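You operate a simulated robot arm through the tools that you are given. There is no shell and no other tool. Be economical: measure what you need, move in short steps, check, and stop when the job is done.

The job below is to be done with a simulated robot arm. You get a single attempt, and the scene is never put back.

Task
Mount the purple cell in frame 2 and zero its dial.
Fine: cell on the platform, yoke over it, support wound down, then zero, in that order.

Only the result counts: the job must be done as asked and must still hold three seconds after the hand-in. Knocking over, shifting, dropping, spilling or breaking anything else fails it.

Robot
A 7-joint arm with a two-finger parallel gripper on a trunk, on a base that drives. Base frame: it is fixed to the floor where the robot stands at the start and does not move with it; the origin is under the middle of the robot, x ahead of it, y to its left, z up. Lengths are in m, angles in degrees, forces in N, time in s.
With the tool pointing down near the work surface it reaches from about 0.22 to 0.74 m from the robot's upright axis, wherever it stands. Its first joint turns from -166.0 to 166.0 degrees. Places, roughly: frame 1 [0.7, 0.7, 1.1]; frame 1 side knob [0.5, 0.7, 0.9]; frame 1 yoke [0.7, 0.8, 1.2]; frame 2 [0.7, 0.4, 1.1]; frame 2 dial [0.7, 0.4, 1.3]; frame 2 platform [0.7, 0.4, 1.1]; frame 2 side knob [0.5, 0.3, 0.9]; frame 2 yoke [0.5, 0.4, 1.1]; frame 3 [0.7, 0.1, 1.1]; frame 3 side knob [0.5, 0, 0.9]; frame 3 yoke [0.7, 0.1, 1.2]. Payload 1.57 kg.
The TCP is the grasp point between the finger pads, 0.03 m short of the fingertips. In the tool frame z runs along the fingers and y along their closing line. Largest opening 0.11 m; finger width 0.024, thickness 0.012; the body of the gripper, 0.048 by 0.112 m, starts 0.078 m behind the TCP.
Orientation is that of the tool frame in the base frame, as a unit quaternion [x, y, z, w]. With the fingers straight down and closing along the base's y, the tool's x points along the base's -x, its y along +y and its z along -z.

Tools
- The arm moves only by the tool nudge_tool. Its argument "targets" is a list of rows, each an object of numbers (a shift or turn left out is 0, a gripper value left out holds the last): "dx", "dy", "dz": the shift along the base's x, y, z in units of 25 mm (1.0 is 25 mm); "rx", "ry", "rz": the turn, a rotation vector about the base's x, y, z in units of 5 degrees (1.0 is 5 degrees); "grip": the opening, from 0 (shut) to 1 (fully open). In form: [{"dx": .., "dy": .., "dz": .., "rx": .., "ry": .., "rz": .., "grip": ..}, ...]. A call has 1 to 20 rows; each row shifts and turns the commanded pose from where the row before left it. A call with a number of a shift or a turn outside -1 to 1 is refused whole. Rows are played at 5 a second. More than 0.05 m and 8.6 degrees between two rows, or a gripper value outside its range, and nothing of the call is played. A pose out of reach is approached as far as the arm can. The call stops where the force on the tool passes 90 N (or 10 N more than at its start, if that is more) or the arm is blocked; 0.2 s more then pass. The fingers move at their own pace (about 0.045 m/s each) and stop on an object; they squeeze with about 43 N. The grip force told is the motor's: it shows also when the fingers shut on nothing. Time passes only in rows, and 0.2 s behind the last, so rows that do not move let the fingers close. It gives the time, the measured TCP pose, the force on the tool (base axes), the opening and the grip force at its end, in the units of the frame above (readings bear some noise), with the torque about the TCP (base axes, N m) and any sound that the robot's microphone picked up.
- Cameras (640 x 400 px; columns grow to the right, rows downward): "scene" is now at [0.0197, 0.173, 1.5904]; the picture's right is [0.21, -0.98, 0.00], its down [-0.69, -0.15, -0.71] and it looks along [0.69, 0.15, -0.70] (base axes); focal length 286 px, centre (320, 200). "wrist" rides on the gripper at [0.07, 0.016, -0.141] in the tool frame; the picture's right is [-0.23, 0.97, 0.00], its down [-0.85, -0.20, -0.48] and it looks along [-0.47, -0.11, 0.88] (tool axes); focal length 222 px, centre (320, 200). There is no depth. A picture from a camera that has moved, and an enlarged one, comes with that camera's place and axes in the base frame and with its lens.
- get_image(camera): a new picture of that camera. It takes no simulated time.
- raise_lower(by): slides the trunk up (or, below 0, down) by that many m; the arm and the scene camera ride with it, the base frame stays. It gives what a move gives, with no picture.
- roll_base(legs): drives the robot by 1 to 6 legs, each [ahead, turn to the left] in m and degrees, along the robot's own axes; the way and the turn of a leg run together, so that a leg with both is an arc; at most 1.5 m and 180 degrees a leg. The arm and the cameras ride along, it lands a little off, and it stops where it bumps. It gives what a move gives.
- turn_head(pan, tilt): turns the head with the scene camera to pan (to the left, within 155 degrees either way) and tilt (down, from -29 to 69), counted from straight ahead of the robot. It gives what a move gives.
- close_up(camera, box): a new picture of the part [left, top, right, bottom] of that camera's present view, enlarged. It takes no simulated time.
- finish_job(): hands the job in; it is judged then, once.

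Go step by step. Nothing tells you exact positions but the pictures and the camera data: compare them with the known pose of the tool, close in by small moves and look again before you grip or let go. The budget is 120 turns and 98 pictures, counting those below and the enlarged ones. Unless the task says otherwise, let go and move clear before handing in, and close with one line.

The tools are called after "Emit:" as name(argument=value, ...) on one line, values as JSON. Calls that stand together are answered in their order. nudge_tool: Moves the arm, as the interface text tells. Its arguments: {"type":"object","properties":{"targets":{"type":"array"}},"required":["targets"]} The other tools are called the same way: raise_lower (by) slides the trunk up or down; roll_base (legs) drives the base; turn_head (pan, tilt) turns the head that bears the scene camera; get_image (camera) takes a picture; close_up (camera, box) takes an enlarged picture of a part of a camera's view; finish_job () hands the job in.

At the start:

```text
time_s: 0.0
tool_pos: [0.3751, 0.302, 1.1496]
orientation: [0.0, 1.0, 0.001, 0.0]
contact_force: [-0.7, -0.2, 0.1]
wrist_torque: [-0.01, 0.0, 0.01]
grip_width: 0.11
grasp_force: 0.1
trunk travel left (down, up): [-0.525, 0.065]
robot x, y, heading: [-0.0, 0.0009, 0.0]
head pan, tilt: [12.3, 44.7]
```

scene: 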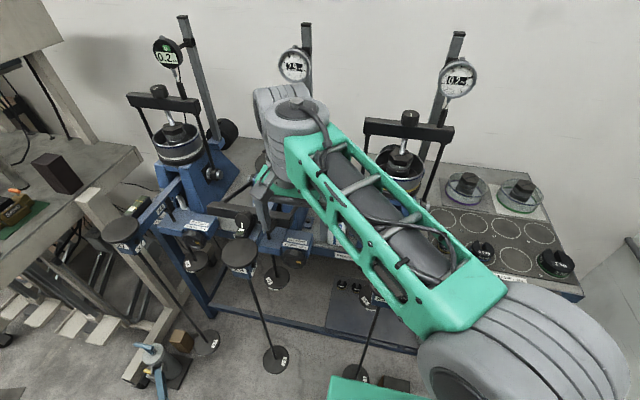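
wrist: 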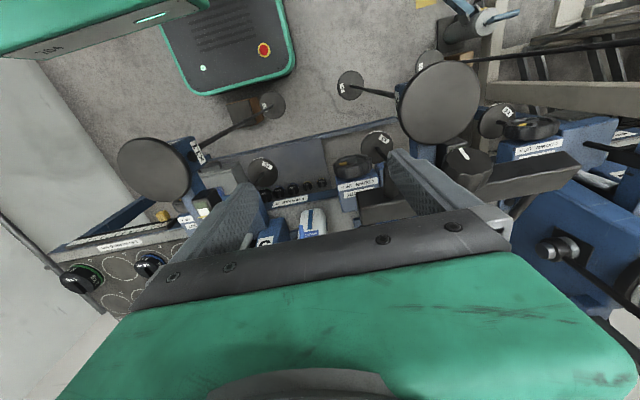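

I see three oedometer/consolidation frames on a bench, with cells on a tray to the right; the arm hides part of frame 2. I'll look closer at the parts first.

Emit:
close_up(camera="scene", box=[400, 140, 600, 300])

Emit:
close_up(camera="scene", box=[120, 20, 340, 180])

Emit:
close_up(camera="scene", box=[100, 160, 400, 380])

Emit:
close_up(camera="wrist", box=[200, 60, 640, 300])

```text
2.50 times, centred on (500, 220) of scene
camera zoom: at [0.0197, 0.173, 1.5904], right [0.21, -0.98, 0.0], down [-0.69, -0.15, -0.71], along [0.69, 0.15, -0.7], focal length 715 px, centre (-130, 150)
```

zoom: 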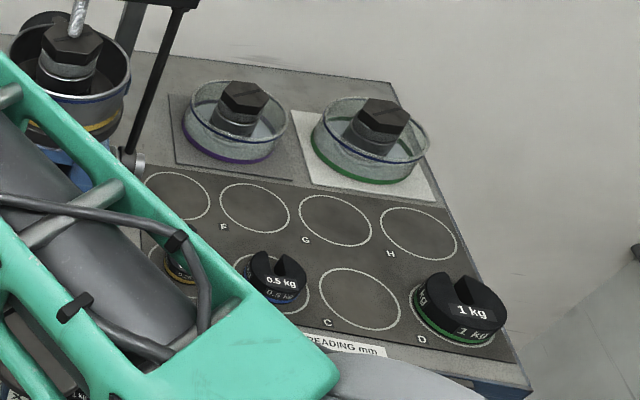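

```text
2.50 times, centred on (230, 100) of scene
camera zoom: at [0.0197, 0.173, 1.5904], right [0.21, -0.98, 0.0], down [-0.69, -0.15, -0.71], along [0.69, 0.15, -0.7], focal length 715 px, centre (545, 450)
```

zoom: 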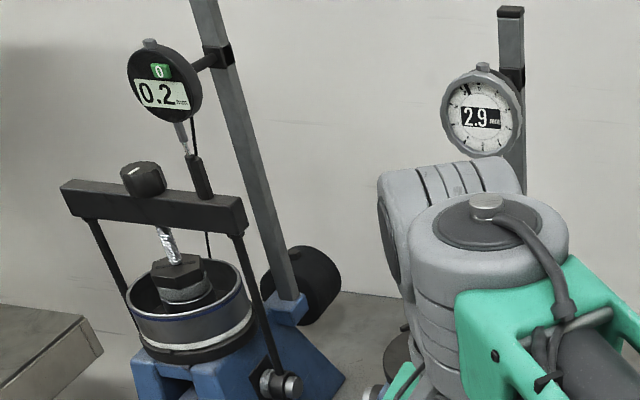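

```text
1.82 times, centred on (250, 270) of scene
camera zoom: at [0.0197, 0.173, 1.5904], right [0.21, -0.98, 0.0], down [-0.69, -0.15, -0.71], along [0.69, 0.15, -0.7], focal length 520 px, centre (447, 73)
```

zoom: 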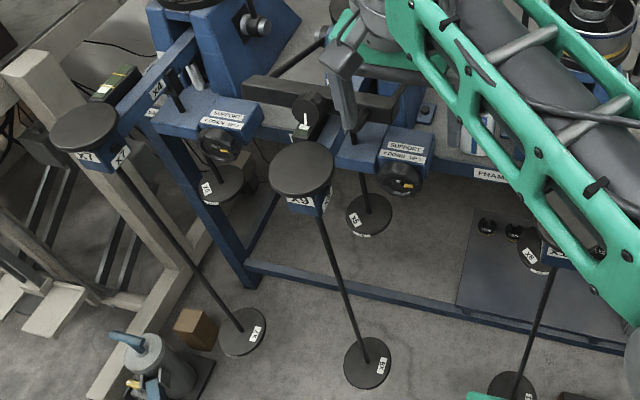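

```text
1.45 times, centred on (420, 180) of wrist
camera zoom: at [0.3054, 0.3197, 1.29], right [0.23, 0.97, 0.0], down [0.85, -0.2, 0.48], along [0.47, -0.11, -0.88], focal length 323 px, centre (174, 229)
```

zoom: 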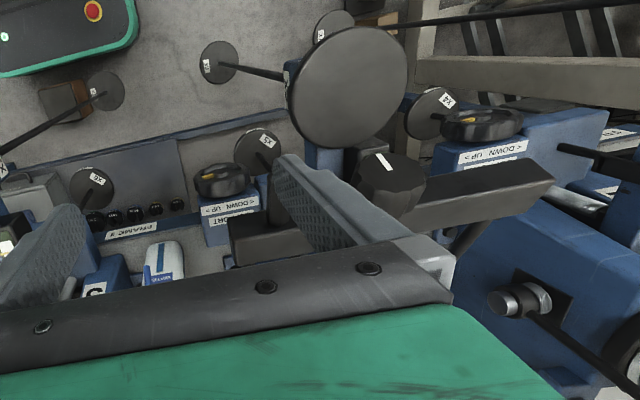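

The purple-ringed cell sits on the tray at right, about (0.8, -0.23); frame 2's yoke is folded forward. I'll lift and draw the arm back to get a clear view.

Emit:
nudge_tool(targets=[{"dz": 1}, {"dz": 1}, {"dz": 1}, {"dz": 1}, {"dz": 1, "dy": -1}, {"dz": 0, "dy": -1}, {"dy": -1}, {"dy": -1}, {"dy": -1}, {"dy": -1}, {"dy": -1}, {"dy": -1}, {"dy": -1}, {"dy": -1}, {"dy": -1}, {"dy": -1}, {"dy": -1}, {"dy": -1}, {"dy": -1}, {"dy": -1}])

Emit:
get_image(camera="scene")

Emit:
get_image(camera="wrist")

```text
time_s: 4.2
tool_pos: [0.3735, -0.0967, 1.2761]
orientation: [0.0, 1.0, 0.001, 0.0]
contact_force: [-1.0, -0.5, 0.2]
wrist_torque: [0.05, 0.01, -0.04]
grip_width: 0.1097
grasp_force: 0.1
trunk travel left (down, up): [-0.525, 0.065]
robot x, y, heading: [0.0007, -0.0017, 0.1]
head pan, tilt: [12.3, 44.7]
```

```text
91 pictures are left
camera scene: at [0.0198, 0.1726, 1.5905], right [0.21, -0.98, 0.0], down [-0.69, -0.15, -0.71], along [0.69, 0.15, -0.7], focal length 286 px, centre (320, 200)
```

scene: 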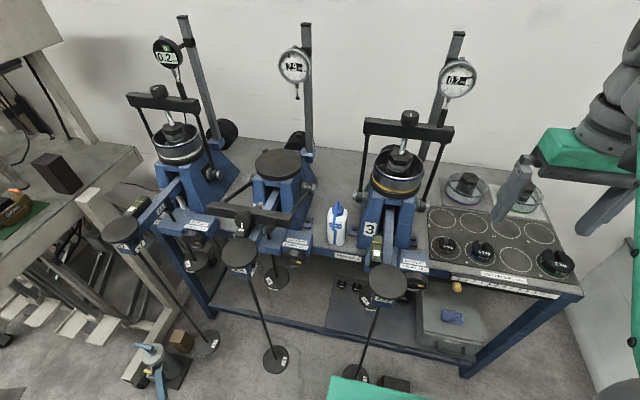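

```text
90 pictures are left
camera wrist: at [0.3037, -0.0794, 1.4158], right [0.23, 0.97, 0.0], down [0.86, -0.2, 0.48], along [0.47, -0.11, -0.88], focal length 222 px, centre (320, 200)
```

wrist: 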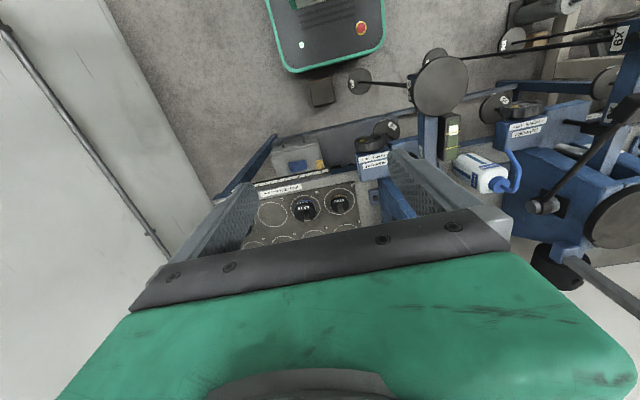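

Emit:
close_up(camera="scene", box=[200, 130, 360, 270])

Emit:
close_up(camera="scene", box=[250, 10, 350, 110])

Emit:
close_up(camera="scene", box=[340, 80, 500, 240])

```text
2.86 times, centred on (280, 200) of scene
camera zoom: at [0.0198, 0.1726, 1.5905], right [0.21, -0.98, 0.0], down [-0.69, -0.15, -0.71], along [0.69, 0.15, -0.7], focal length 817 px, centre (434, 200)
```

zoom: 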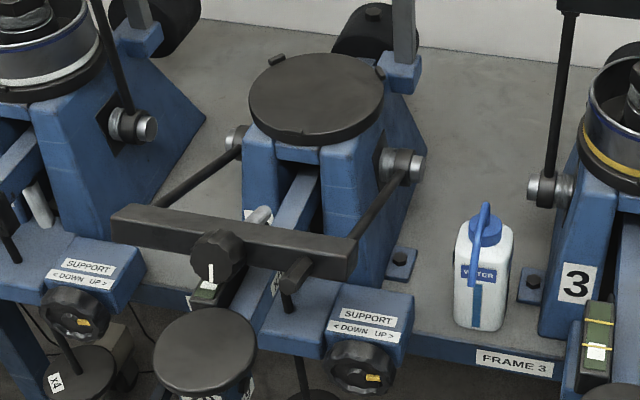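

```text
4.00 times, centred on (300, 60) of scene
camera zoom: at [0.0198, 0.1726, 1.5905], right [0.21, -0.98, 0.0], down [-0.69, -0.15, -0.71], along [0.69, 0.15, -0.7], focal length 1144 px, centre (400, 760)
```

zoom: 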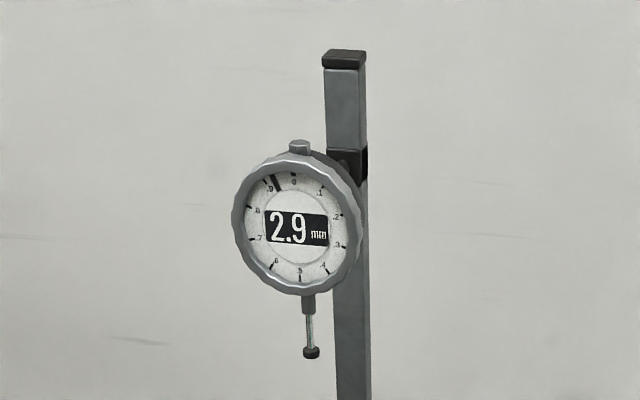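

```text
2.50 times, centred on (420, 160) of scene
camera zoom: at [0.0198, 0.1726, 1.5905], right [0.21, -0.98, 0.0], down [-0.69, -0.15, -0.71], along [0.69, 0.15, -0.7], focal length 715 px, centre (70, 300)
```

zoom: 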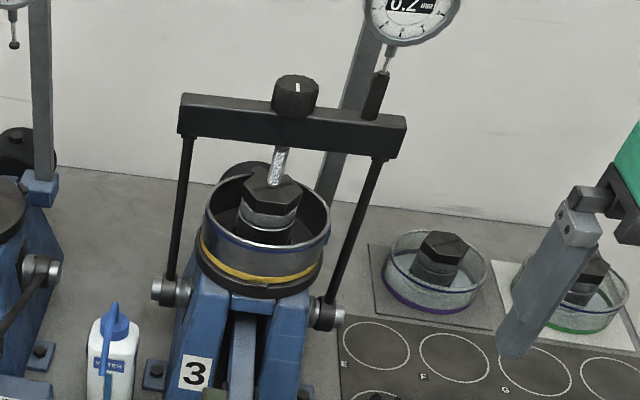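

Frame 2's platform is empty, near (0.62, 0.42, 1.1). The dial is an analogue-looking one with a scalloped bezel. I'll look at the floor around the base before driving.

Emit:
turn_head(pan=-15, tilt=69)

Emit:
get_image(camera="scene")

Emit:
turn_head(pan=-40, tilt=45)

Emit:
get_image(camera="scene")

```text
time_s: 5.1
tool_pos: [0.374, -0.0962, 1.2754]
orientation: [-0.001, 1.0, 0.0, 0.0]
contact_force: [-0.2, 0.4, 0.0]
wrist_torque: [0.01, 0.01, 0.0]
grip_width: 0.11
grasp_force: 0.0
trunk travel left (down, up): [-0.525, 0.065]
robot x, y, heading: [0.0016, 0.0018, -0.1]
head pan, tilt: [-15.0, 68.8]
```

```text
86 pictures are left
camera scene: at [-0.0059, 0.1411, 1.5612], right [-0.26, -0.97, 0.0], down [-0.9, 0.24, -0.36], along [0.35, -0.09, -0.93], focal length 286 px, centre (320, 200)
```

scene: 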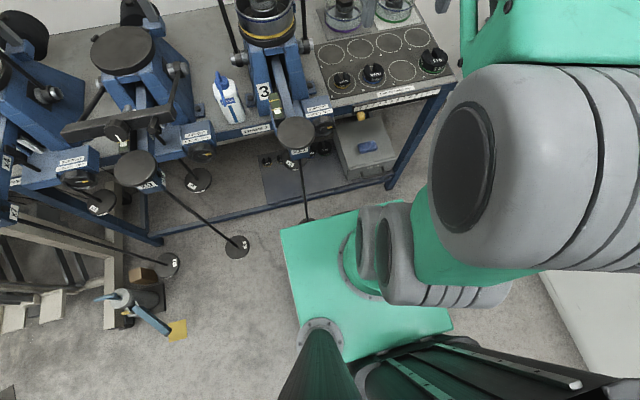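

```text
time_s: 6.0
tool_pos: [0.3735, -0.0961, 1.2757]
orientation: [0.0, 1.0, 0.0, -0.001]
contact_force: [0.0, 0.4, -0.2]
wrist_torque: [-0.01, 0.0, -0.02]
grip_width: 0.1099
grasp_force: 0.0
trunk travel left (down, up): [-0.525, 0.065]
robot x, y, heading: [0.0012, -0.0039, 0.3]
head pan, tilt: [-40.0, 45.0]
```

```text
85 pictures are left
camera scene: at [0.0023, 0.1033, 1.5899], right [-0.64, -0.77, 0.0], down [-0.54, 0.45, -0.71], along [0.54, -0.45, -0.71], focal length 286 px, centre (320, 200)
```

scene: 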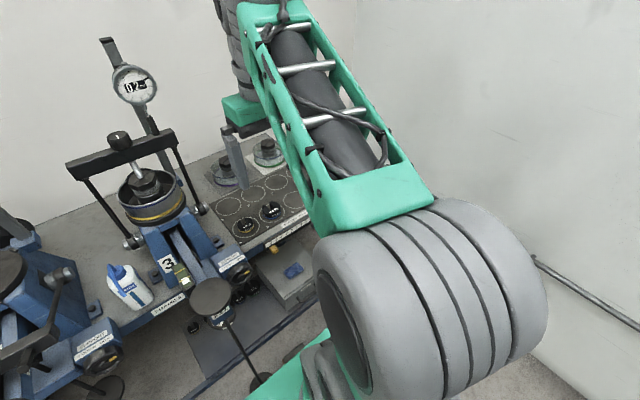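

The frame 3 hanger is just in front of the base, so I must back off before turning, and slide to the right. I'll check what lies behind first.

Emit:
turn_head(pan=150, tilt=45)

Emit:
get_image(camera="scene")

Emit:
turn_head(pan=-140, tilt=45)

Emit:
get_image(camera="scene")

```text
time_s: 8.8
tool_pos: [0.3742, -0.0954, 1.2754]
orientation: [0.0, 1.0, 0.0, 0.0]
contact_force: [-0.8, -0.1, -0.7]
wrist_torque: [-0.02, 0.01, 0.0]
grip_width: 0.11
grasp_force: 0.1
trunk travel left (down, up): [-0.525, 0.065]
robot x, y, heading: [-0.0027, -0.0024, -0.1]
head pan, tilt: [150.0, 45.0]
```

```text
84 pictures are left
camera scene: at [-0.1304, 0.1962, 1.59], right [0.5, 0.87, 0.0], down [0.61, -0.35, -0.71], along [-0.61, 0.35, -0.71], focal length 286 px, centre (320, 200)
```

scene: 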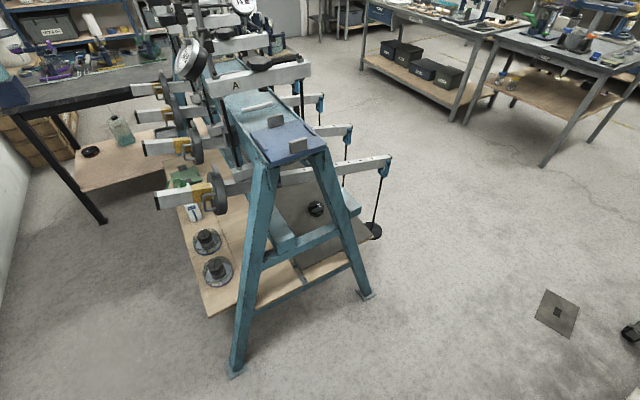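

```text
time_s: 12.8
tool_pos: [0.3743, -0.0956, 1.276]
orientation: [0.0, 1.0, 0.0, 0.0]
contact_force: [-0.3, 0.3, 0.4]
wrist_torque: [0.01, 0.0, 0.0]
grip_width: 0.1099
grasp_force: 0.0
trunk travel left (down, up): [-0.525, 0.065]
robot x, y, heading: [0.0004, -0.0015, -0.2]
head pan, tilt: [-140.0, 45.0]
```

```text
83 pictures are left
camera scene: at [-0.1223, 0.1032, 1.59], right [-0.64, 0.77, 0.0], down [0.54, 0.45, -0.71], along [-0.54, -0.45, -0.71], focal length 286 px, centre (320, 200)
```

scene: 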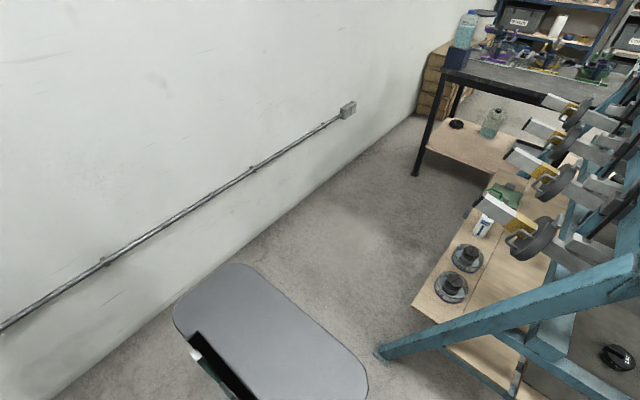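

The stand behind is at x < -0.67, and the right wall is near y = -0.89. I back up a little, turn left, reverse to the right, turn back and stop to check.

Emit:
roll_base(legs=[[-0.15, 0], [0, 90], [-0.38, 0], [0, -90]])

Emit:
turn_head(pan=0, tilt=50)

Emit:
get_image(camera="scene")

Emit:
get_image(camera="wrist")

```text
time_s: 23.7
tool_pos: [0.2096, -0.4884, 1.2765]
orientation: [0.004, 1.0, -0.001, -0.001]
contact_force: [-0.6, -0.5, 0.5]
wrist_torque: [-0.05, -0.02, 0.02]
grip_width: 0.1099
grasp_force: 0.0
trunk travel left (down, up): [-0.525, 0.065]
robot x, y, heading: [-0.1636, -0.3879, -0.7]
head pan, tilt: [-140.0, 45.0]
```

```text
time_s: 25.9
tool_pos: [0.209, -0.4889, 1.2757]
orientation: [0.003, 1.0, -0.001, 0.0]
contact_force: [-0.2, -0.1, 0.5]
wrist_torque: [-0.02, -0.02, 0.02]
grip_width: 0.11
grasp_force: 0.1
trunk travel left (down, up): [-0.525, 0.065]
robot x, y, heading: [-0.1647, -0.3914, -0.3]
head pan, tilt: [0.0, 50.0]
```

```text
82 pictures are left
camera scene: at [-0.1451, -0.2342, 1.5831], right [-0.01, -1.0, 0.0], down [-0.77, 0.01, -0.64], along [0.64, -0.01, -0.77], focal length 286 px, centre (320, 200)
```

scene: 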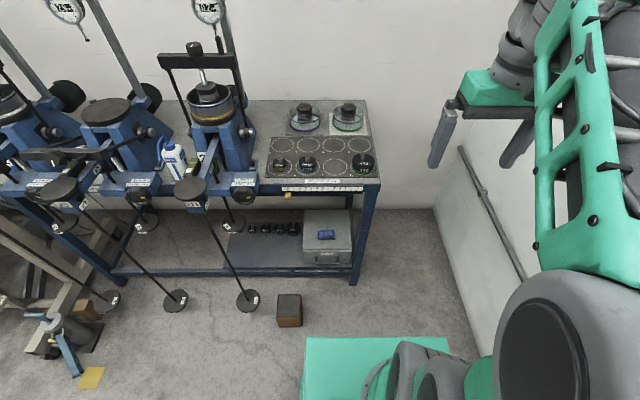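

```text
81 pictures are left
camera wrist: at [0.1398, -0.4707, 1.4158], right [0.23, 0.97, 0.0], down [0.85, -0.21, 0.48], along [0.47, -0.11, -0.88], focal length 222 px, centre (320, 200)
```

wrist: 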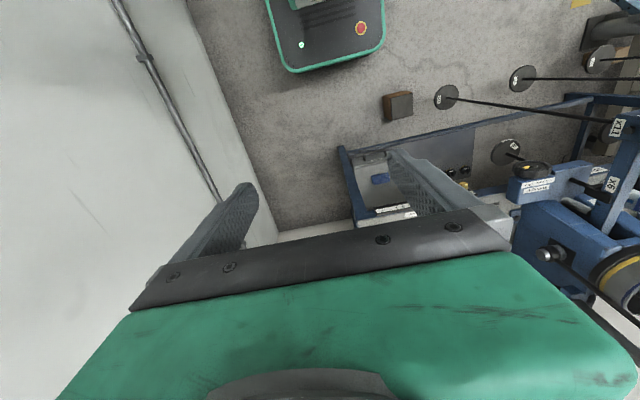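

The purple cell is at about (0.73, -0.19, 1.0). A wooden block is on the floor near (0.35, -0.08), so I go ahead while shifting a bit more to the right.

Emit:
roll_base(legs=[[0, -16], [0.26, 0], [0, 16]])

Emit:
get_image(camera="scene")

```text
time_s: 29.6
tool_pos: [0.4597, -0.5609, 1.2757]
orientation: [0.004, 1.0, 0.0, 0.0]
contact_force: [0.0, -0.4, -0.9]
wrist_torque: [-0.03, -0.01, 0.04]
grip_width: 0.1101
grasp_force: 0.0
trunk travel left (down, up): [-0.525, 0.065]
robot x, y, heading: [0.0869, -0.4672, -0.2]
head pan, tilt: [0.0, 50.0]
```

```text
80 pictures are left
camera scene: at [0.1056, -0.3074, 1.5831], right [-0.01, -1.0, 0.0], down [-0.77, 0.01, -0.64], along [0.64, 0.0, -0.77], focal length 286 px, centre (320, 200)
```

scene: 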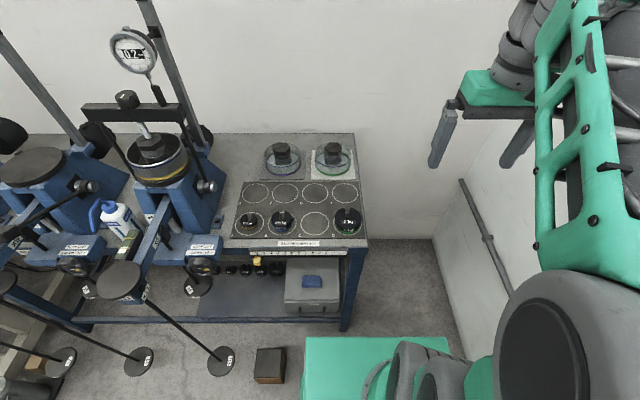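

Emit:
close_up(camera="scene", box=[240, 130, 360, 205])

Emit:
close_up(camera="scene", box=[100, 20, 220, 200])

```text
5.33 times, centred on (300, 168) of scene
camera zoom: at [0.1056, -0.3074, 1.5831], right [-0.01, -1.0, 0.0], down [-0.77, 0.01, -0.64], along [0.64, 0.0, -0.77], focal length 1525 px, centre (427, 373)
```

zoom: 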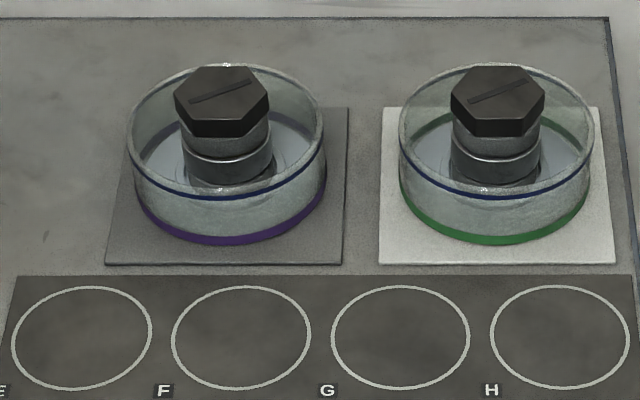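

```text
2.22 times, centred on (160, 110) of scene
camera zoom: at [0.1056, -0.3074, 1.5831], right [-0.01, -1.0, 0.0], down [-0.77, 0.01, -0.64], along [0.64, 0.0, -0.77], focal length 635 px, centre (676, 400)
```

zoom: 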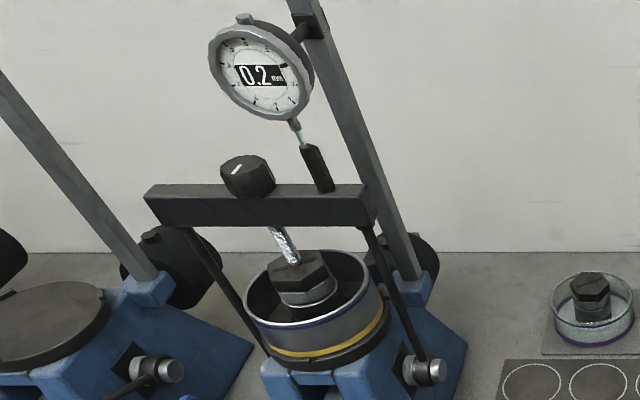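

Refined by triangulation: cell near (0.86, -0.18), dish bottom z≈0.885, hex top z≈0.95; platform 2 near (0.65, 0.436, 1.075). I move forward 0.11 m for reach and turn the tool so the fingers close along x on the hex flats.

Emit:
roll_base(legs=[[0.11, 0]])

Emit:
nudge_tool(targets=[{"dx": 1, "dy": 1, "rz": 1}, {"dx": 1, "dy": 1, "rz": 1}, {"dx": 1, "dy": 1, "rz": 1}, {"dx": 1, "dy": 1, "rz": 1}, {"dx": 0.5, "dy": 1, "rz": 1}, {"dy": 1, "rz": 1}, {"dy": 1, "rz": 1}, {"dy": 1, "rz": 1}, {"dy": 1, "rz": 1}, {"dy": 1, "rz": 1}, {"dy": 1, "rz": 1}, {"dy": 0, "rz": 1}, {"rz": 1}, {"rz": 1}, {"rz": 1}, {"rz": 1}, {"rz": 1}, {"rz": 1}])

Emit:
get_image(camera="scene")

Emit:
get_image(camera="wrist")

```text
time_s: 30.9
tool_pos: [0.573, -0.5616, 1.275]
orientation: [0.003, 1.0, 0.0, 0.0]
contact_force: [-0.1, 0.3, -0.5]
wrist_torque: [-0.02, -0.02, 0.01]
grip_width: 0.1099
grasp_force: 0.0
trunk travel left (down, up): [-0.525, 0.065]
robot x, y, heading: [0.2004, -0.4641, -0.2]
head pan, tilt: [0.0, 50.0]
```

```text
time_s: 34.6
tool_pos: [0.6849, -0.2878, 1.2754]
orientation: [-0.706, 0.708, 0.0, 0.0]
contact_force: [0.0, -0.5, -0.3]
wrist_torque: [-0.02, 0.03, 0.02]
grip_width: 0.1098
grasp_force: 0.2
trunk travel left (down, up): [-0.525, 0.065]
robot x, y, heading: [0.1994, -0.4663, -0.1]
head pan, tilt: [0.0, 50.0]
```

```text
77 pictures are left
camera scene: at [0.2172, -0.3081, 1.5831], right [0.0, -1.0, 0.0], down [-0.77, 0.0, -0.64], along [0.64, 0.0, -0.77], focal length 286 px, centre (320, 200)
```

scene: 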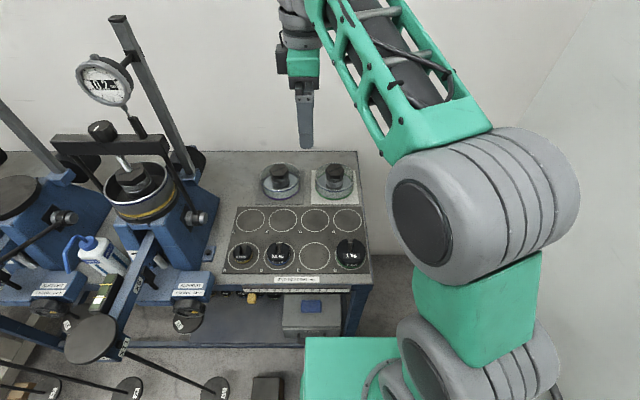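

```text
76 pictures are left
camera wrist: at [0.668, -0.3559, 1.4159], right [-0.97, 0.23, 0.0], down [0.2, 0.85, 0.48], along [0.11, 0.47, -0.88], focal length 222 px, centre (320, 200)
```

wrist: 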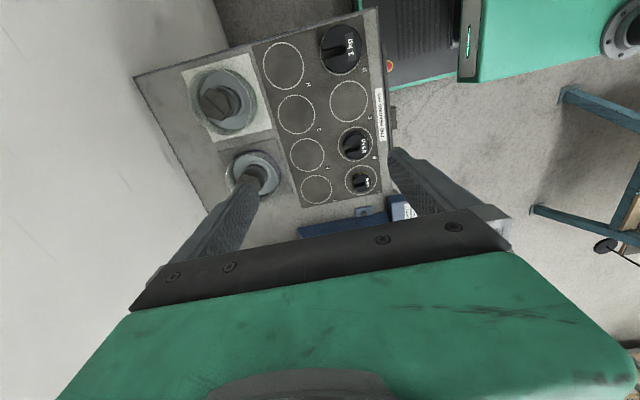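

Emit:
nudge_tool(targets=[{"dx": 1, "dy": 0.8}, {"dx": 1, "dy": 0.8}, {"dx": 1, "dy": 0.8}, {"dx": 1, "dy": 0.8}, {"dx": 1, "dy": 0.5}, {"dx": 1}, {"dx": 0.6}, {"dz": -1, "grip": 0.7}, {"dz": -1}, {"dz": -1}, {"dz": -1}, {"dz": -1}])

Emit:
close_up(camera="scene", box=[220, 100, 380, 210])

Emit:
get_image(camera="wrist")

```text
time_s: 37.2
tool_pos: [0.793, -0.2213, 1.1109]
orientation: [-0.706, 0.709, 0.0, 0.0]
contact_force: [-0.5, 0.1, -0.5]
wrist_torque: [0.02, 0.01, -0.02]
grip_width: 0.0769
grasp_force: 0.0
out of reach, approached as far as the arm can: row 4, 5, 6, 7
trunk travel left (down, up): [-0.525, 0.065]
robot x, y, heading: [0.2002, -0.4622, -0.3]
head pan, tilt: [0.0, 50.0]
```

```text
3.64 times, centred on (300, 155) of scene
camera zoom: at [0.2175, -0.308, 1.5831], right [0.0, -1.0, 0.0], down [-0.77, 0.0, -0.64], along [0.64, 0.0, -0.77], focal length 1040 px, centre (393, 364)
```

zoom: 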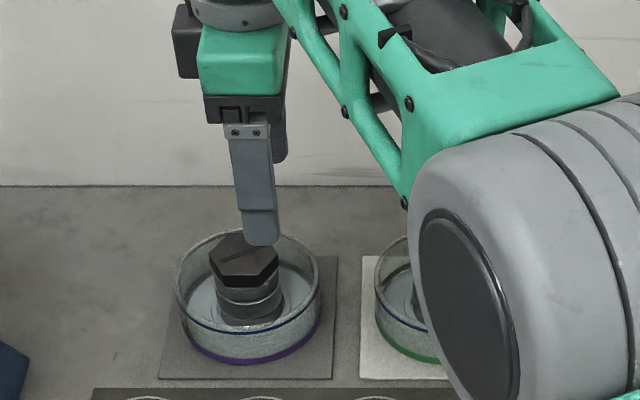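

```text
74 pictures are left
camera wrist: at [0.777, -0.2903, 1.2509], right [-0.97, 0.23, 0.0], down [0.2, 0.85, 0.48], along [0.11, 0.47, -0.88], focal length 222 px, centre (320, 200)
```

wrist: 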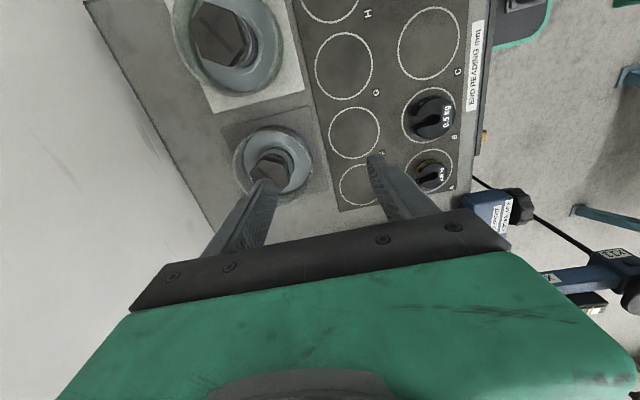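

Emit:
nudge_tool(targets=[{"dz": -1}, {"dz": -1}, {"dz": -1, "dx": 0.5}, {"dx": 1, "dy": 0.7}, {"dx": 1, "dy": 0.65}, {"dx": 0.5}])

Emit:
close_up(camera="scene", box=[220, 100, 380, 210])

Emit:
get_image(camera="wrist")

```text
time_s: 38.6
tool_pos: [0.8702, -0.1864, 1.0374]
orientation: [-0.705, 0.709, -0.001, 0.001]
contact_force: [-0.3, 0.0, 1.1]
wrist_torque: [0.03, 0.01, -0.02]
grip_width: 0.0772
grasp_force: 0.1
trunk travel left (down, up): [-0.525, 0.065]
robot x, y, heading: [0.203, -0.4611, -0.2]
head pan, tilt: [0.0, 50.0]
```

```text
3.64 times, centred on (300, 155) of scene
camera zoom: at [0.2179, -0.3078, 1.5831], right [0.0, -1.0, 0.0], down [-0.77, 0.0, -0.64], along [0.64, 0.0, -0.77], focal length 1040 px, centre (393, 364)
```

zoom: 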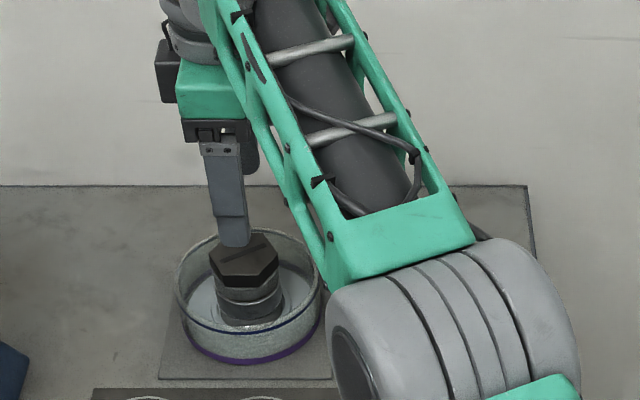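

```text
72 pictures are left
camera wrist: at [0.8534, -0.256, 1.1769], right [-0.97, 0.23, 0.0], down [0.2, 0.85, 0.48], along [0.11, 0.47, -0.88], focal length 222 px, centre (320, 200)
```

wrist: 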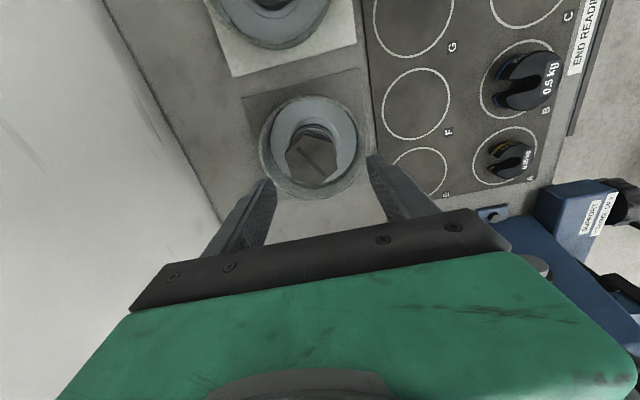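

Tool is aligned over the hex (needs +5 mm x). Descending with fingers around the cap.

Emit:
nudge_tool(targets=[{"dx": 0.25, "dz": -0.6}, {"dz": -1}, {"dz": -1}, {"dz": -0.5}])

Emit:
close_up(camera="scene", box=[220, 100, 380, 210])

Emit:
get_image(camera="wrist")

```text
time_s: 39.6
tool_pos: [0.8721, -0.1888, 0.9707]
orientation: [-0.706, 0.708, -0.005, 0.012]
contact_force: [-3.0, -3.3, 53.2]
wrist_torque: [0.44, -1.92, 0.38]
grip_width: 0.0752
grasp_force: 0.1
out of reach, approached as far as the arm can: row 1
trunk travel left (down, up): [-0.525, 0.065]
robot x, y, heading: [0.1987, -0.4638, -0.5]
head pan, tilt: [0.0, 50.0]
```

```text
3.64 times, centred on (300, 155) of scene
camera zoom: at [0.2115, -0.3109, 1.5846], right [-0.01, -1.0, 0.0], down [-0.76, 0.01, -0.65], along [0.65, 0.0, -0.76], focal length 1040 px, centre (393, 364)
```

zoom: 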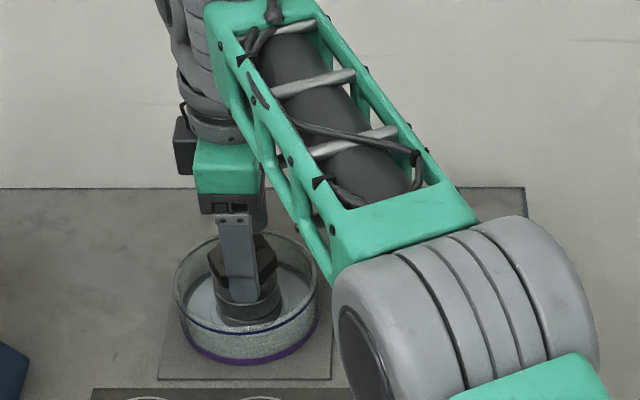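

```text
70 pictures are left
camera wrist: at [0.8518, -0.2596, 1.1097], right [-0.97, 0.23, -0.02], down [0.19, 0.85, 0.49], along [0.13, 0.47, -0.87], focal length 222 px, centre (320, 200)
```

wrist: 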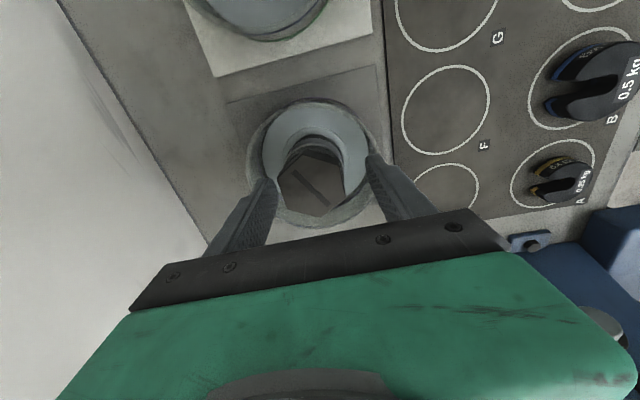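

Force on the +x finger (torque sign), so it probably touches the hex top; I'll lift and inspect closely.

Emit:
nudge_tool(targets=[{"dz": 0.8}, {"grip": 0.9}, {}])

Emit:
close_up(camera="wrist", box=[220, 80, 420, 240])

Emit:
close_up(camera="scene", box=[255, 135, 325, 205])

```text
time_s: 40.5
tool_pos: [0.8708, -0.1902, 0.9743]
orientation: [-0.705, 0.709, 0.0, -0.002]
contact_force: [0.5, 0.1, 0.4]
wrist_torque: [-0.01, -0.03, 0.0]
grip_width: 0.0994
grasp_force: 0.0
trunk travel left (down, up): [-0.525, 0.065]
robot x, y, heading: [0.1967, -0.4636, -0.2]
head pan, tilt: [0.0, 50.0]
```

```text
2.50 times, centred on (320, 160) of wrist
camera zoom: at [0.8546, -0.259, 1.1147], right [-0.97, 0.23, 0.0], down [0.21, 0.85, 0.48], along [0.11, 0.46, -0.88], focal length 555 px, centre (320, 300)
```

zoom: 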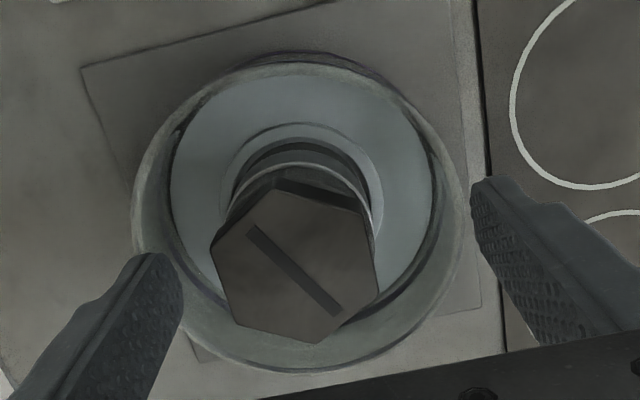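

```text
5.71 times, centred on (290, 170) of scene
camera zoom: at [0.2172, -0.3081, 1.5828], right [-0.01, -1.0, 0.0], down [-0.77, 0.0, -0.64], along [0.64, 0.0, -0.77], focal length 1634 px, centre (491, 371)
```

zoom: 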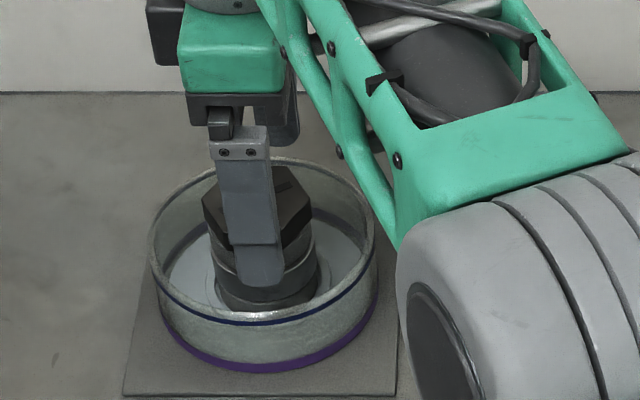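

The hex is at about (0.881, -0.186): the +x finger landed on its edge, and I'm at the reach limit. Lift, roll 2.5 cm ahead, and re-align.

Emit:
nudge_tool(targets=[{"dz": 1, "grip": 0.68}, {"dz": 1}, {"dz": 0.4}])

Emit:
roll_base(legs=[[0.025, 0]])

Emit:
close_up(camera="wrist", box=[220, 80, 420, 240])

```text
time_s: 41.2
tool_pos: [0.8694, -0.1887, 1.039]
orientation: [-0.705, 0.709, 0.0, -0.001]
contact_force: [0.7, 0.2, 0.7]
wrist_torque: [-0.03, -0.01, 0.04]
grip_width: 0.0751
grasp_force: 0.1
trunk travel left (down, up): [-0.525, 0.065]
robot x, y, heading: [0.1993, -0.4627, -0.2]
head pan, tilt: [0.0, 50.0]
```

```text
time_s: 42.1
tool_pos: [0.8955, -0.1888, 1.0381]
orientation: [-0.705, 0.709, 0.0, 0.0]
contact_force: [0.2, 0.2, 0.1]
wrist_torque: [0.0, 0.04, 0.0]
grip_width: 0.0749
grasp_force: 0.0
trunk travel left (down, up): [-0.525, 0.065]
robot x, y, heading: [0.2248, -0.4628, -0.2]
head pan, tilt: [0.0, 50.0]
```

```text
2.50 times, centred on (320, 160) of wrist
camera zoom: at [0.8789, -0.2577, 1.1778], right [-0.97, 0.23, 0.0], down [0.2, 0.85, 0.48], along [0.11, 0.47, -0.88], focal length 555 px, centre (320, 300)
```

zoom: 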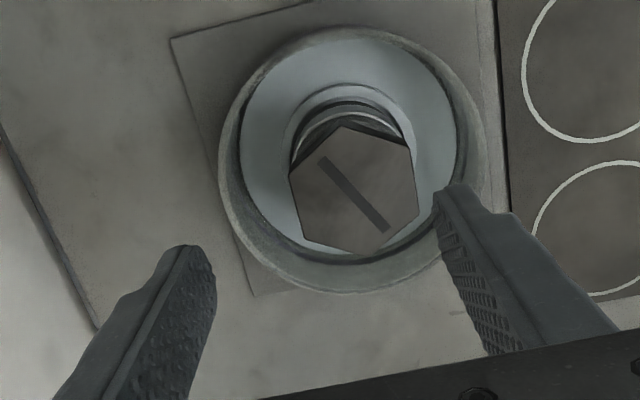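

Emit:
nudge_tool(targets=[{"dx": -0.56, "dy": 0.16}, {"dz": -1}, {"dz": -1}, {"dz": -0.8}, {"dz": -0.4}, {}])

Emit:
close_up(camera="wrist", box=[220, 80, 420, 240])

```text
time_s: 43.5
tool_pos: [0.89, -0.1799, 0.9587]
orientation: [-0.706, 0.708, 0.0, -0.002]
contact_force: [0.0, 0.0, -0.6]
wrist_torque: [0.0, 0.01, 0.0]
grip_width: 0.0748
grasp_force: 0.0
out of reach, approached as far as the arm can: row 3, 4
trunk travel left (down, up): [-0.525, 0.065]
robot x, y, heading: [0.2245, -0.4642, -0.2]
head pan, tilt: [0.0, 50.0]
```

```text
2.50 times, centred on (320, 160) of wrist
camera zoom: at [0.8725, -0.2489, 1.098], right [-0.97, 0.23, 0.0], down [0.2, 0.85, 0.48], along [0.11, 0.46, -0.88], focal length 555 px, centre (320, 300)
```

zoom: 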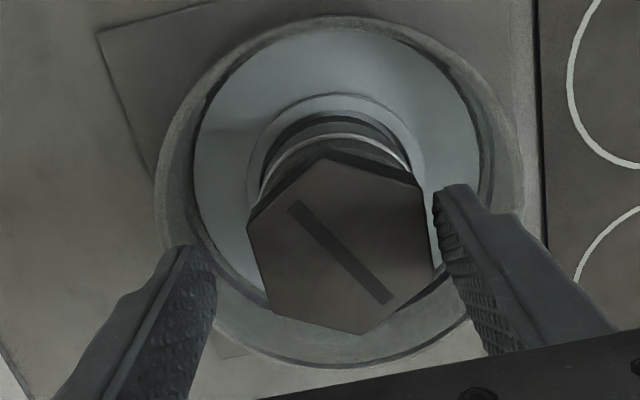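

Emit:
nudge_tool(targets=[{"dx": -0.32, "dy": -0.2}, {}])

Emit:
raise_lower(by=-0.016)

Emit:
close_up(camera="wrist", box=[220, 80, 420, 240])

```text
time_s: 44.1
tool_pos: [0.8981, -0.1845, 0.9591]
orientation: [-0.705, 0.709, -0.018, -0.005]
contact_force: [-4.7, -0.4, 0.9]
wrist_torque: [-0.03, 0.2, 0.06]
grip_width: 0.08
grasp_force: 2.9
out of reach, approached as far as the arm can: row 1
trunk travel left (down, up): [-0.525, 0.065]
robot x, y, heading: [0.225, -0.4645, 0.0]
head pan, tilt: [0.0, 50.0]
```

```text
time_s: 44.7
tool_pos: [0.8972, -0.1833, 0.9422]
orientation: [-0.704, 0.71, -0.019, -0.004]
contact_force: [-5.6, 1.8, 5.4]
wrist_torque: [0.12, -0.32, 0.06]
grip_width: 0.0799
grasp_force: 2.8
trunk travel left (down, up): [-0.509, 0.081]
robot x, y, heading: [0.2273, -0.4657, -0.2]
head pan, tilt: [0.0, 50.0]
```

```text
2.50 times, centred on (320, 160) of wrist
camera zoom: at [0.8779, -0.2483, 1.0851], right [-0.97, 0.23, -0.03], down [0.2, 0.87, 0.45], along [0.13, 0.44, -0.89], focal length 555 px, centre (320, 300)
```

zoom: 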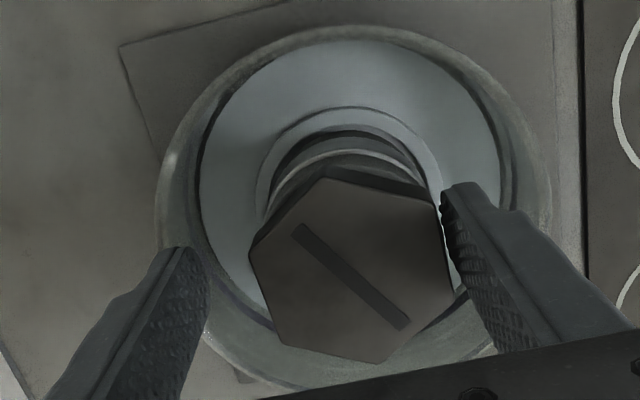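

The IK struggles in this wrist orientation. I'll lift clear, and use another pair of flats by turning the tool back 60°.

Emit:
raise_lower(by=0.08)

Emit:
nudge_tool(targets=[{"rz": -1, "dx": -0.3}, {"rz": -1, "dx": -0.3}, {"rz": -1}, {"rz": -1}, {"rz": -1}, {"rz": -1}, {"rz": -1}, {"rz": -1}, {"rz": -1}, {"rz": -1}, {"rz": -1}, {"rz": -1}])

Emit:
get_image(camera="wrist")

```text
time_s: 45.9
tool_pos: [0.8984, -0.1848, 1.022]
orientation: [-0.705, 0.709, -0.018, -0.005]
contact_force: [-0.2, -0.6, -0.6]
wrist_torque: [0.0, 0.03, -0.01]
grip_width: 0.0749
grasp_force: 0.0
trunk travel left (down, up): [-0.589, 0.001]
robot x, y, heading: [0.2281, -0.4619, -0.2]
head pan, tilt: [0.0, 50.0]
```

```text
time_s: 48.5
tool_pos: [0.8867, -0.1849, 1.0222]
orientation: [-0.255, 0.967, -0.013, -0.014]
contact_force: [0.1, -0.2, -0.5]
wrist_torque: [0.02, 0.01, 0.02]
grip_width: 0.0749
grasp_force: 0.1
out of reach, approached as far as the arm can: row 2
trunk travel left (down, up): [-0.589, 0.001]
robot x, y, heading: [0.2258, -0.4663, -0.3]
head pan, tilt: [0.0, 50.0]
```

```text
64 pictures are left
camera wrist: at [0.8209, -0.1982, 1.1646], right [-0.28, 0.96, -0.03], down [0.85, 0.26, 0.45], along [0.44, 0.11, -0.89], focal length 222 px, centre (320, 200)
```

wrist: 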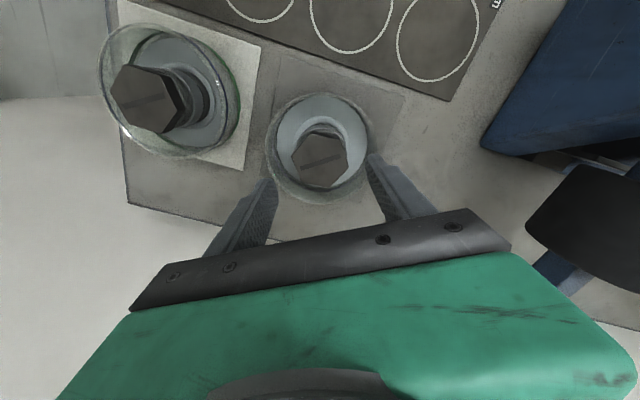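

Emit:
nudge_tool(targets=[{"rx": 0.37, "ry": -0.23, "dx": -0.22}, {}])

Emit:
close_up(camera="wrist", box=[220, 80, 420, 240])

```text
time_s: 49.1
tool_pos: [0.8888, -0.1783, 1.0235]
orientation: [-0.255, 0.967, 0.0, -0.001]
contact_force: [-1.2, -0.6, 0.5]
wrist_torque: [0.02, -0.03, -0.01]
grip_width: 0.075
grasp_force: 0.2
out of reach, approached as far as the arm can: row 1
trunk travel left (down, up): [-0.589, 0.001]
robot x, y, heading: [0.2255, -0.4641, -0.6]
head pan, tilt: [0.0, 50.0]
```

```text
2.50 times, centred on (320, 160) of wrist
camera zoom: at [0.8201, -0.199, 1.1636], right [-0.28, 0.96, 0.0], down [0.84, 0.25, 0.48], along [0.46, 0.14, -0.88], focal length 555 px, centre (320, 300)
```

zoom: 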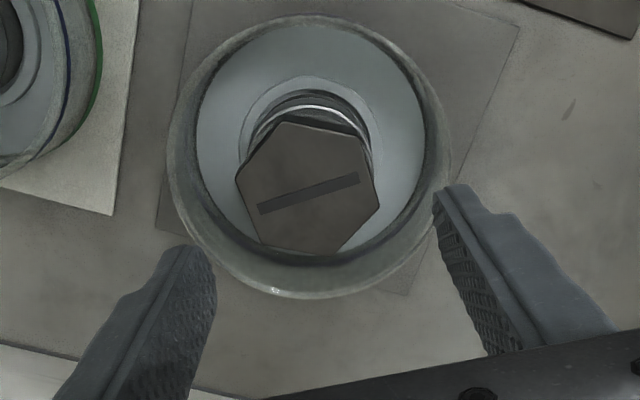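

The reach limit seems to be low tool height relative to the trunk. I'll raise the arm and lower the trunk instead, then align from there.

Emit:
nudge_tool(targets=[{"dz": 1}, {"dz": 1}, {"dz": 1}, {"dz": 1}, {"dx": -0.3, "dy": -0.26}, {}])

Emit:
raise_lower(by=-0.1)

Emit:
get_image(camera="scene")

```text
time_s: 50.5
tool_pos: [0.8789, -0.1869, 1.1208]
orientation: [-0.256, 0.967, 0.0, -0.001]
contact_force: [-1.0, -1.1, -0.8]
wrist_torque: [-0.06, 0.0, -0.03]
grip_width: 0.0746
grasp_force: 0.2
out of reach, approached as far as the arm can: row 4
trunk travel left (down, up): [-0.589, 0.001]
robot x, y, heading: [0.2255, -0.4641, -0.4]
head pan, tilt: [0.0, 50.0]
```

```text
time_s: 51.8
tool_pos: [0.8775, -0.1869, 1.0215]
orientation: [-0.255, 0.967, 0.001, 0.0]
contact_force: [-0.5, 0.1, 0.7]
wrist_torque: [0.05, 0.0, -0.01]
grip_width: 0.0748
grasp_force: 0.1
trunk travel left (down, up): [-0.489, 0.101]
robot x, y, heading: [0.2268, -0.4627, -0.4]
head pan, tilt: [0.0, 50.0]
```

```text
62 pictures are left
camera scene: at [0.2423, -0.3082, 1.5471], right [0.0, -1.0, 0.0], down [-0.77, 0.0, -0.64], along [0.64, 0.0, -0.77], focal length 286 px, centre (320, 200)
```

scene: 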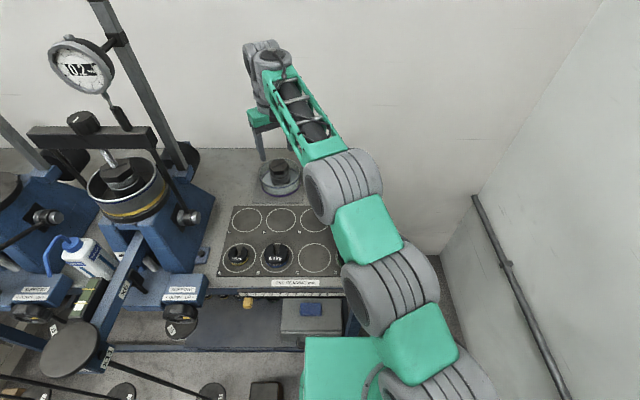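

Emit:
close_up(camera="wrist", box=[220, 80, 420, 240])

```text
2.50 times, centred on (320, 160) of wrist
camera zoom: at [0.8093, -0.2072, 1.1613], right [-0.28, 0.96, 0.0], down [0.84, 0.25, 0.48], along [0.46, 0.14, -0.88], focal length 555 px, centre (320, 300)
```

zoom: 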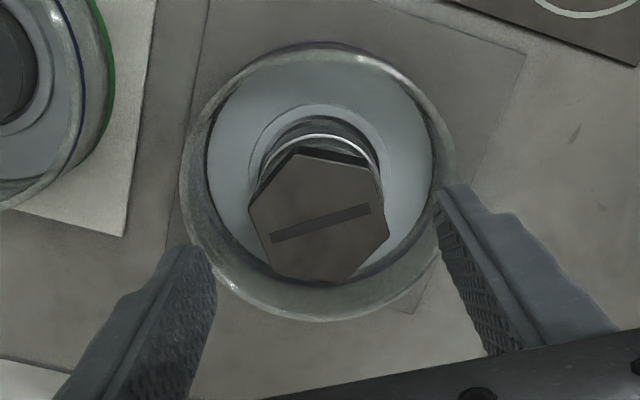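

Emit:
nudge_tool(targets=[{"dx": 0.22, "dy": 0.08}, {}])

Emit:
raise_lower(by=-0.05)

Emit:
close_up(camera="wrist", box=[220, 80, 420, 240])

```text
time_s: 52.4
tool_pos: [0.8821, -0.1854, 1.0219]
orientation: [-0.256, 0.967, 0.0, 0.0]
contact_force: [0.5, -0.3, 0.6]
wrist_torque: [-0.02, 0.01, -0.01]
grip_width: 0.075
grasp_force: 0.1
trunk travel left (down, up): [-0.489, 0.101]
robot x, y, heading: [0.2273, -0.4647, -0.5]
head pan, tilt: [0.0, 50.0]
```

```text
time_s: 53.3
tool_pos: [0.8834, -0.185, 0.9717]
orientation: [-0.256, 0.967, 0.0, -0.001]
contact_force: [0.2, 0.7, 0.4]
wrist_torque: [0.01, 0.0, 0.01]
grip_width: 0.0748
grasp_force: 0.0
trunk travel left (down, up): [-0.439, 0.151]
robot x, y, heading: [0.2219, -0.4657, -0.1]
head pan, tilt: [0.0, 50.0]
```

```text
2.50 times, centred on (320, 160) of wrist
camera zoom: at [0.8143, -0.2054, 1.1117], right [-0.28, 0.96, 0.0], down [0.84, 0.25, 0.48], along [0.46, 0.14, -0.88], focal length 555 px, centre (320, 300)
```

zoom: 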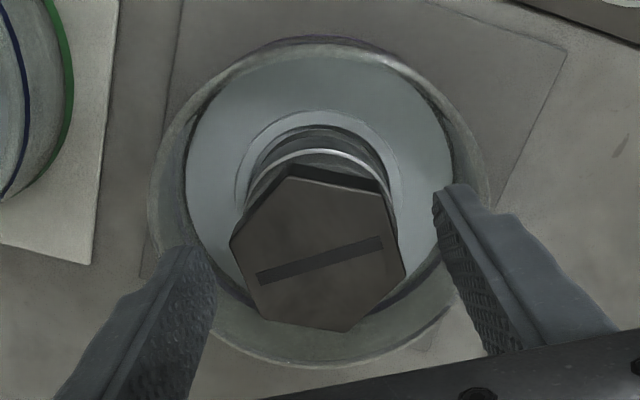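

Emit:
nudge_tool(targets=[{"dy": -0.12, "dx": 0.03}, {}])

Emit:
raise_lower(by=-0.034)

Emit:
close_up(camera="wrist", box=[220, 80, 420, 240])

```text
time_s: 53.9
tool_pos: [0.8835, -0.1869, 0.9718]
orientation: [-0.255, 0.967, 0.0, 0.001]
contact_force: [0.1, -0.3, -0.1]
wrist_torque: [0.02, -0.01, 0.0]
grip_width: 0.0749
grasp_force: 0.1
trunk travel left (down, up): [-0.439, 0.151]
robot x, y, heading: [0.2235, -0.4647, -0.3]
head pan, tilt: [0.0, 50.0]
```

```text
time_s: 54.7
tool_pos: [0.8843, -0.1873, 0.9377]
orientation: [-0.255, 0.967, 0.0, 0.0]
contact_force: [-0.5, 0.0, 0.7]
wrist_torque: [-0.06, 0.02, -0.02]
grip_width: 0.075
grasp_force: 0.0
trunk travel left (down, up): [-0.405, 0.185]
robot x, y, heading: [0.2266, -0.4609, -0.6]
head pan, tilt: [0.0, 50.0]
```

```text
2.50 times, centred on (320, 160) of wrist
camera zoom: at [0.8147, -0.2077, 1.0778], right [-0.28, 0.96, 0.0], down [0.84, 0.25, 0.48], along [0.46, 0.14, -0.88], focal length 555 px, centre (320, 300)
```

zoom: 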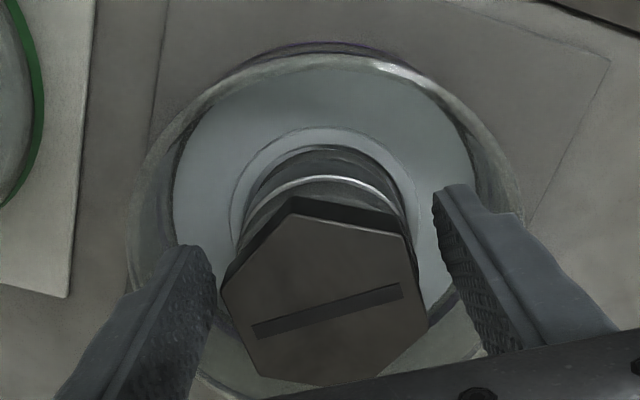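

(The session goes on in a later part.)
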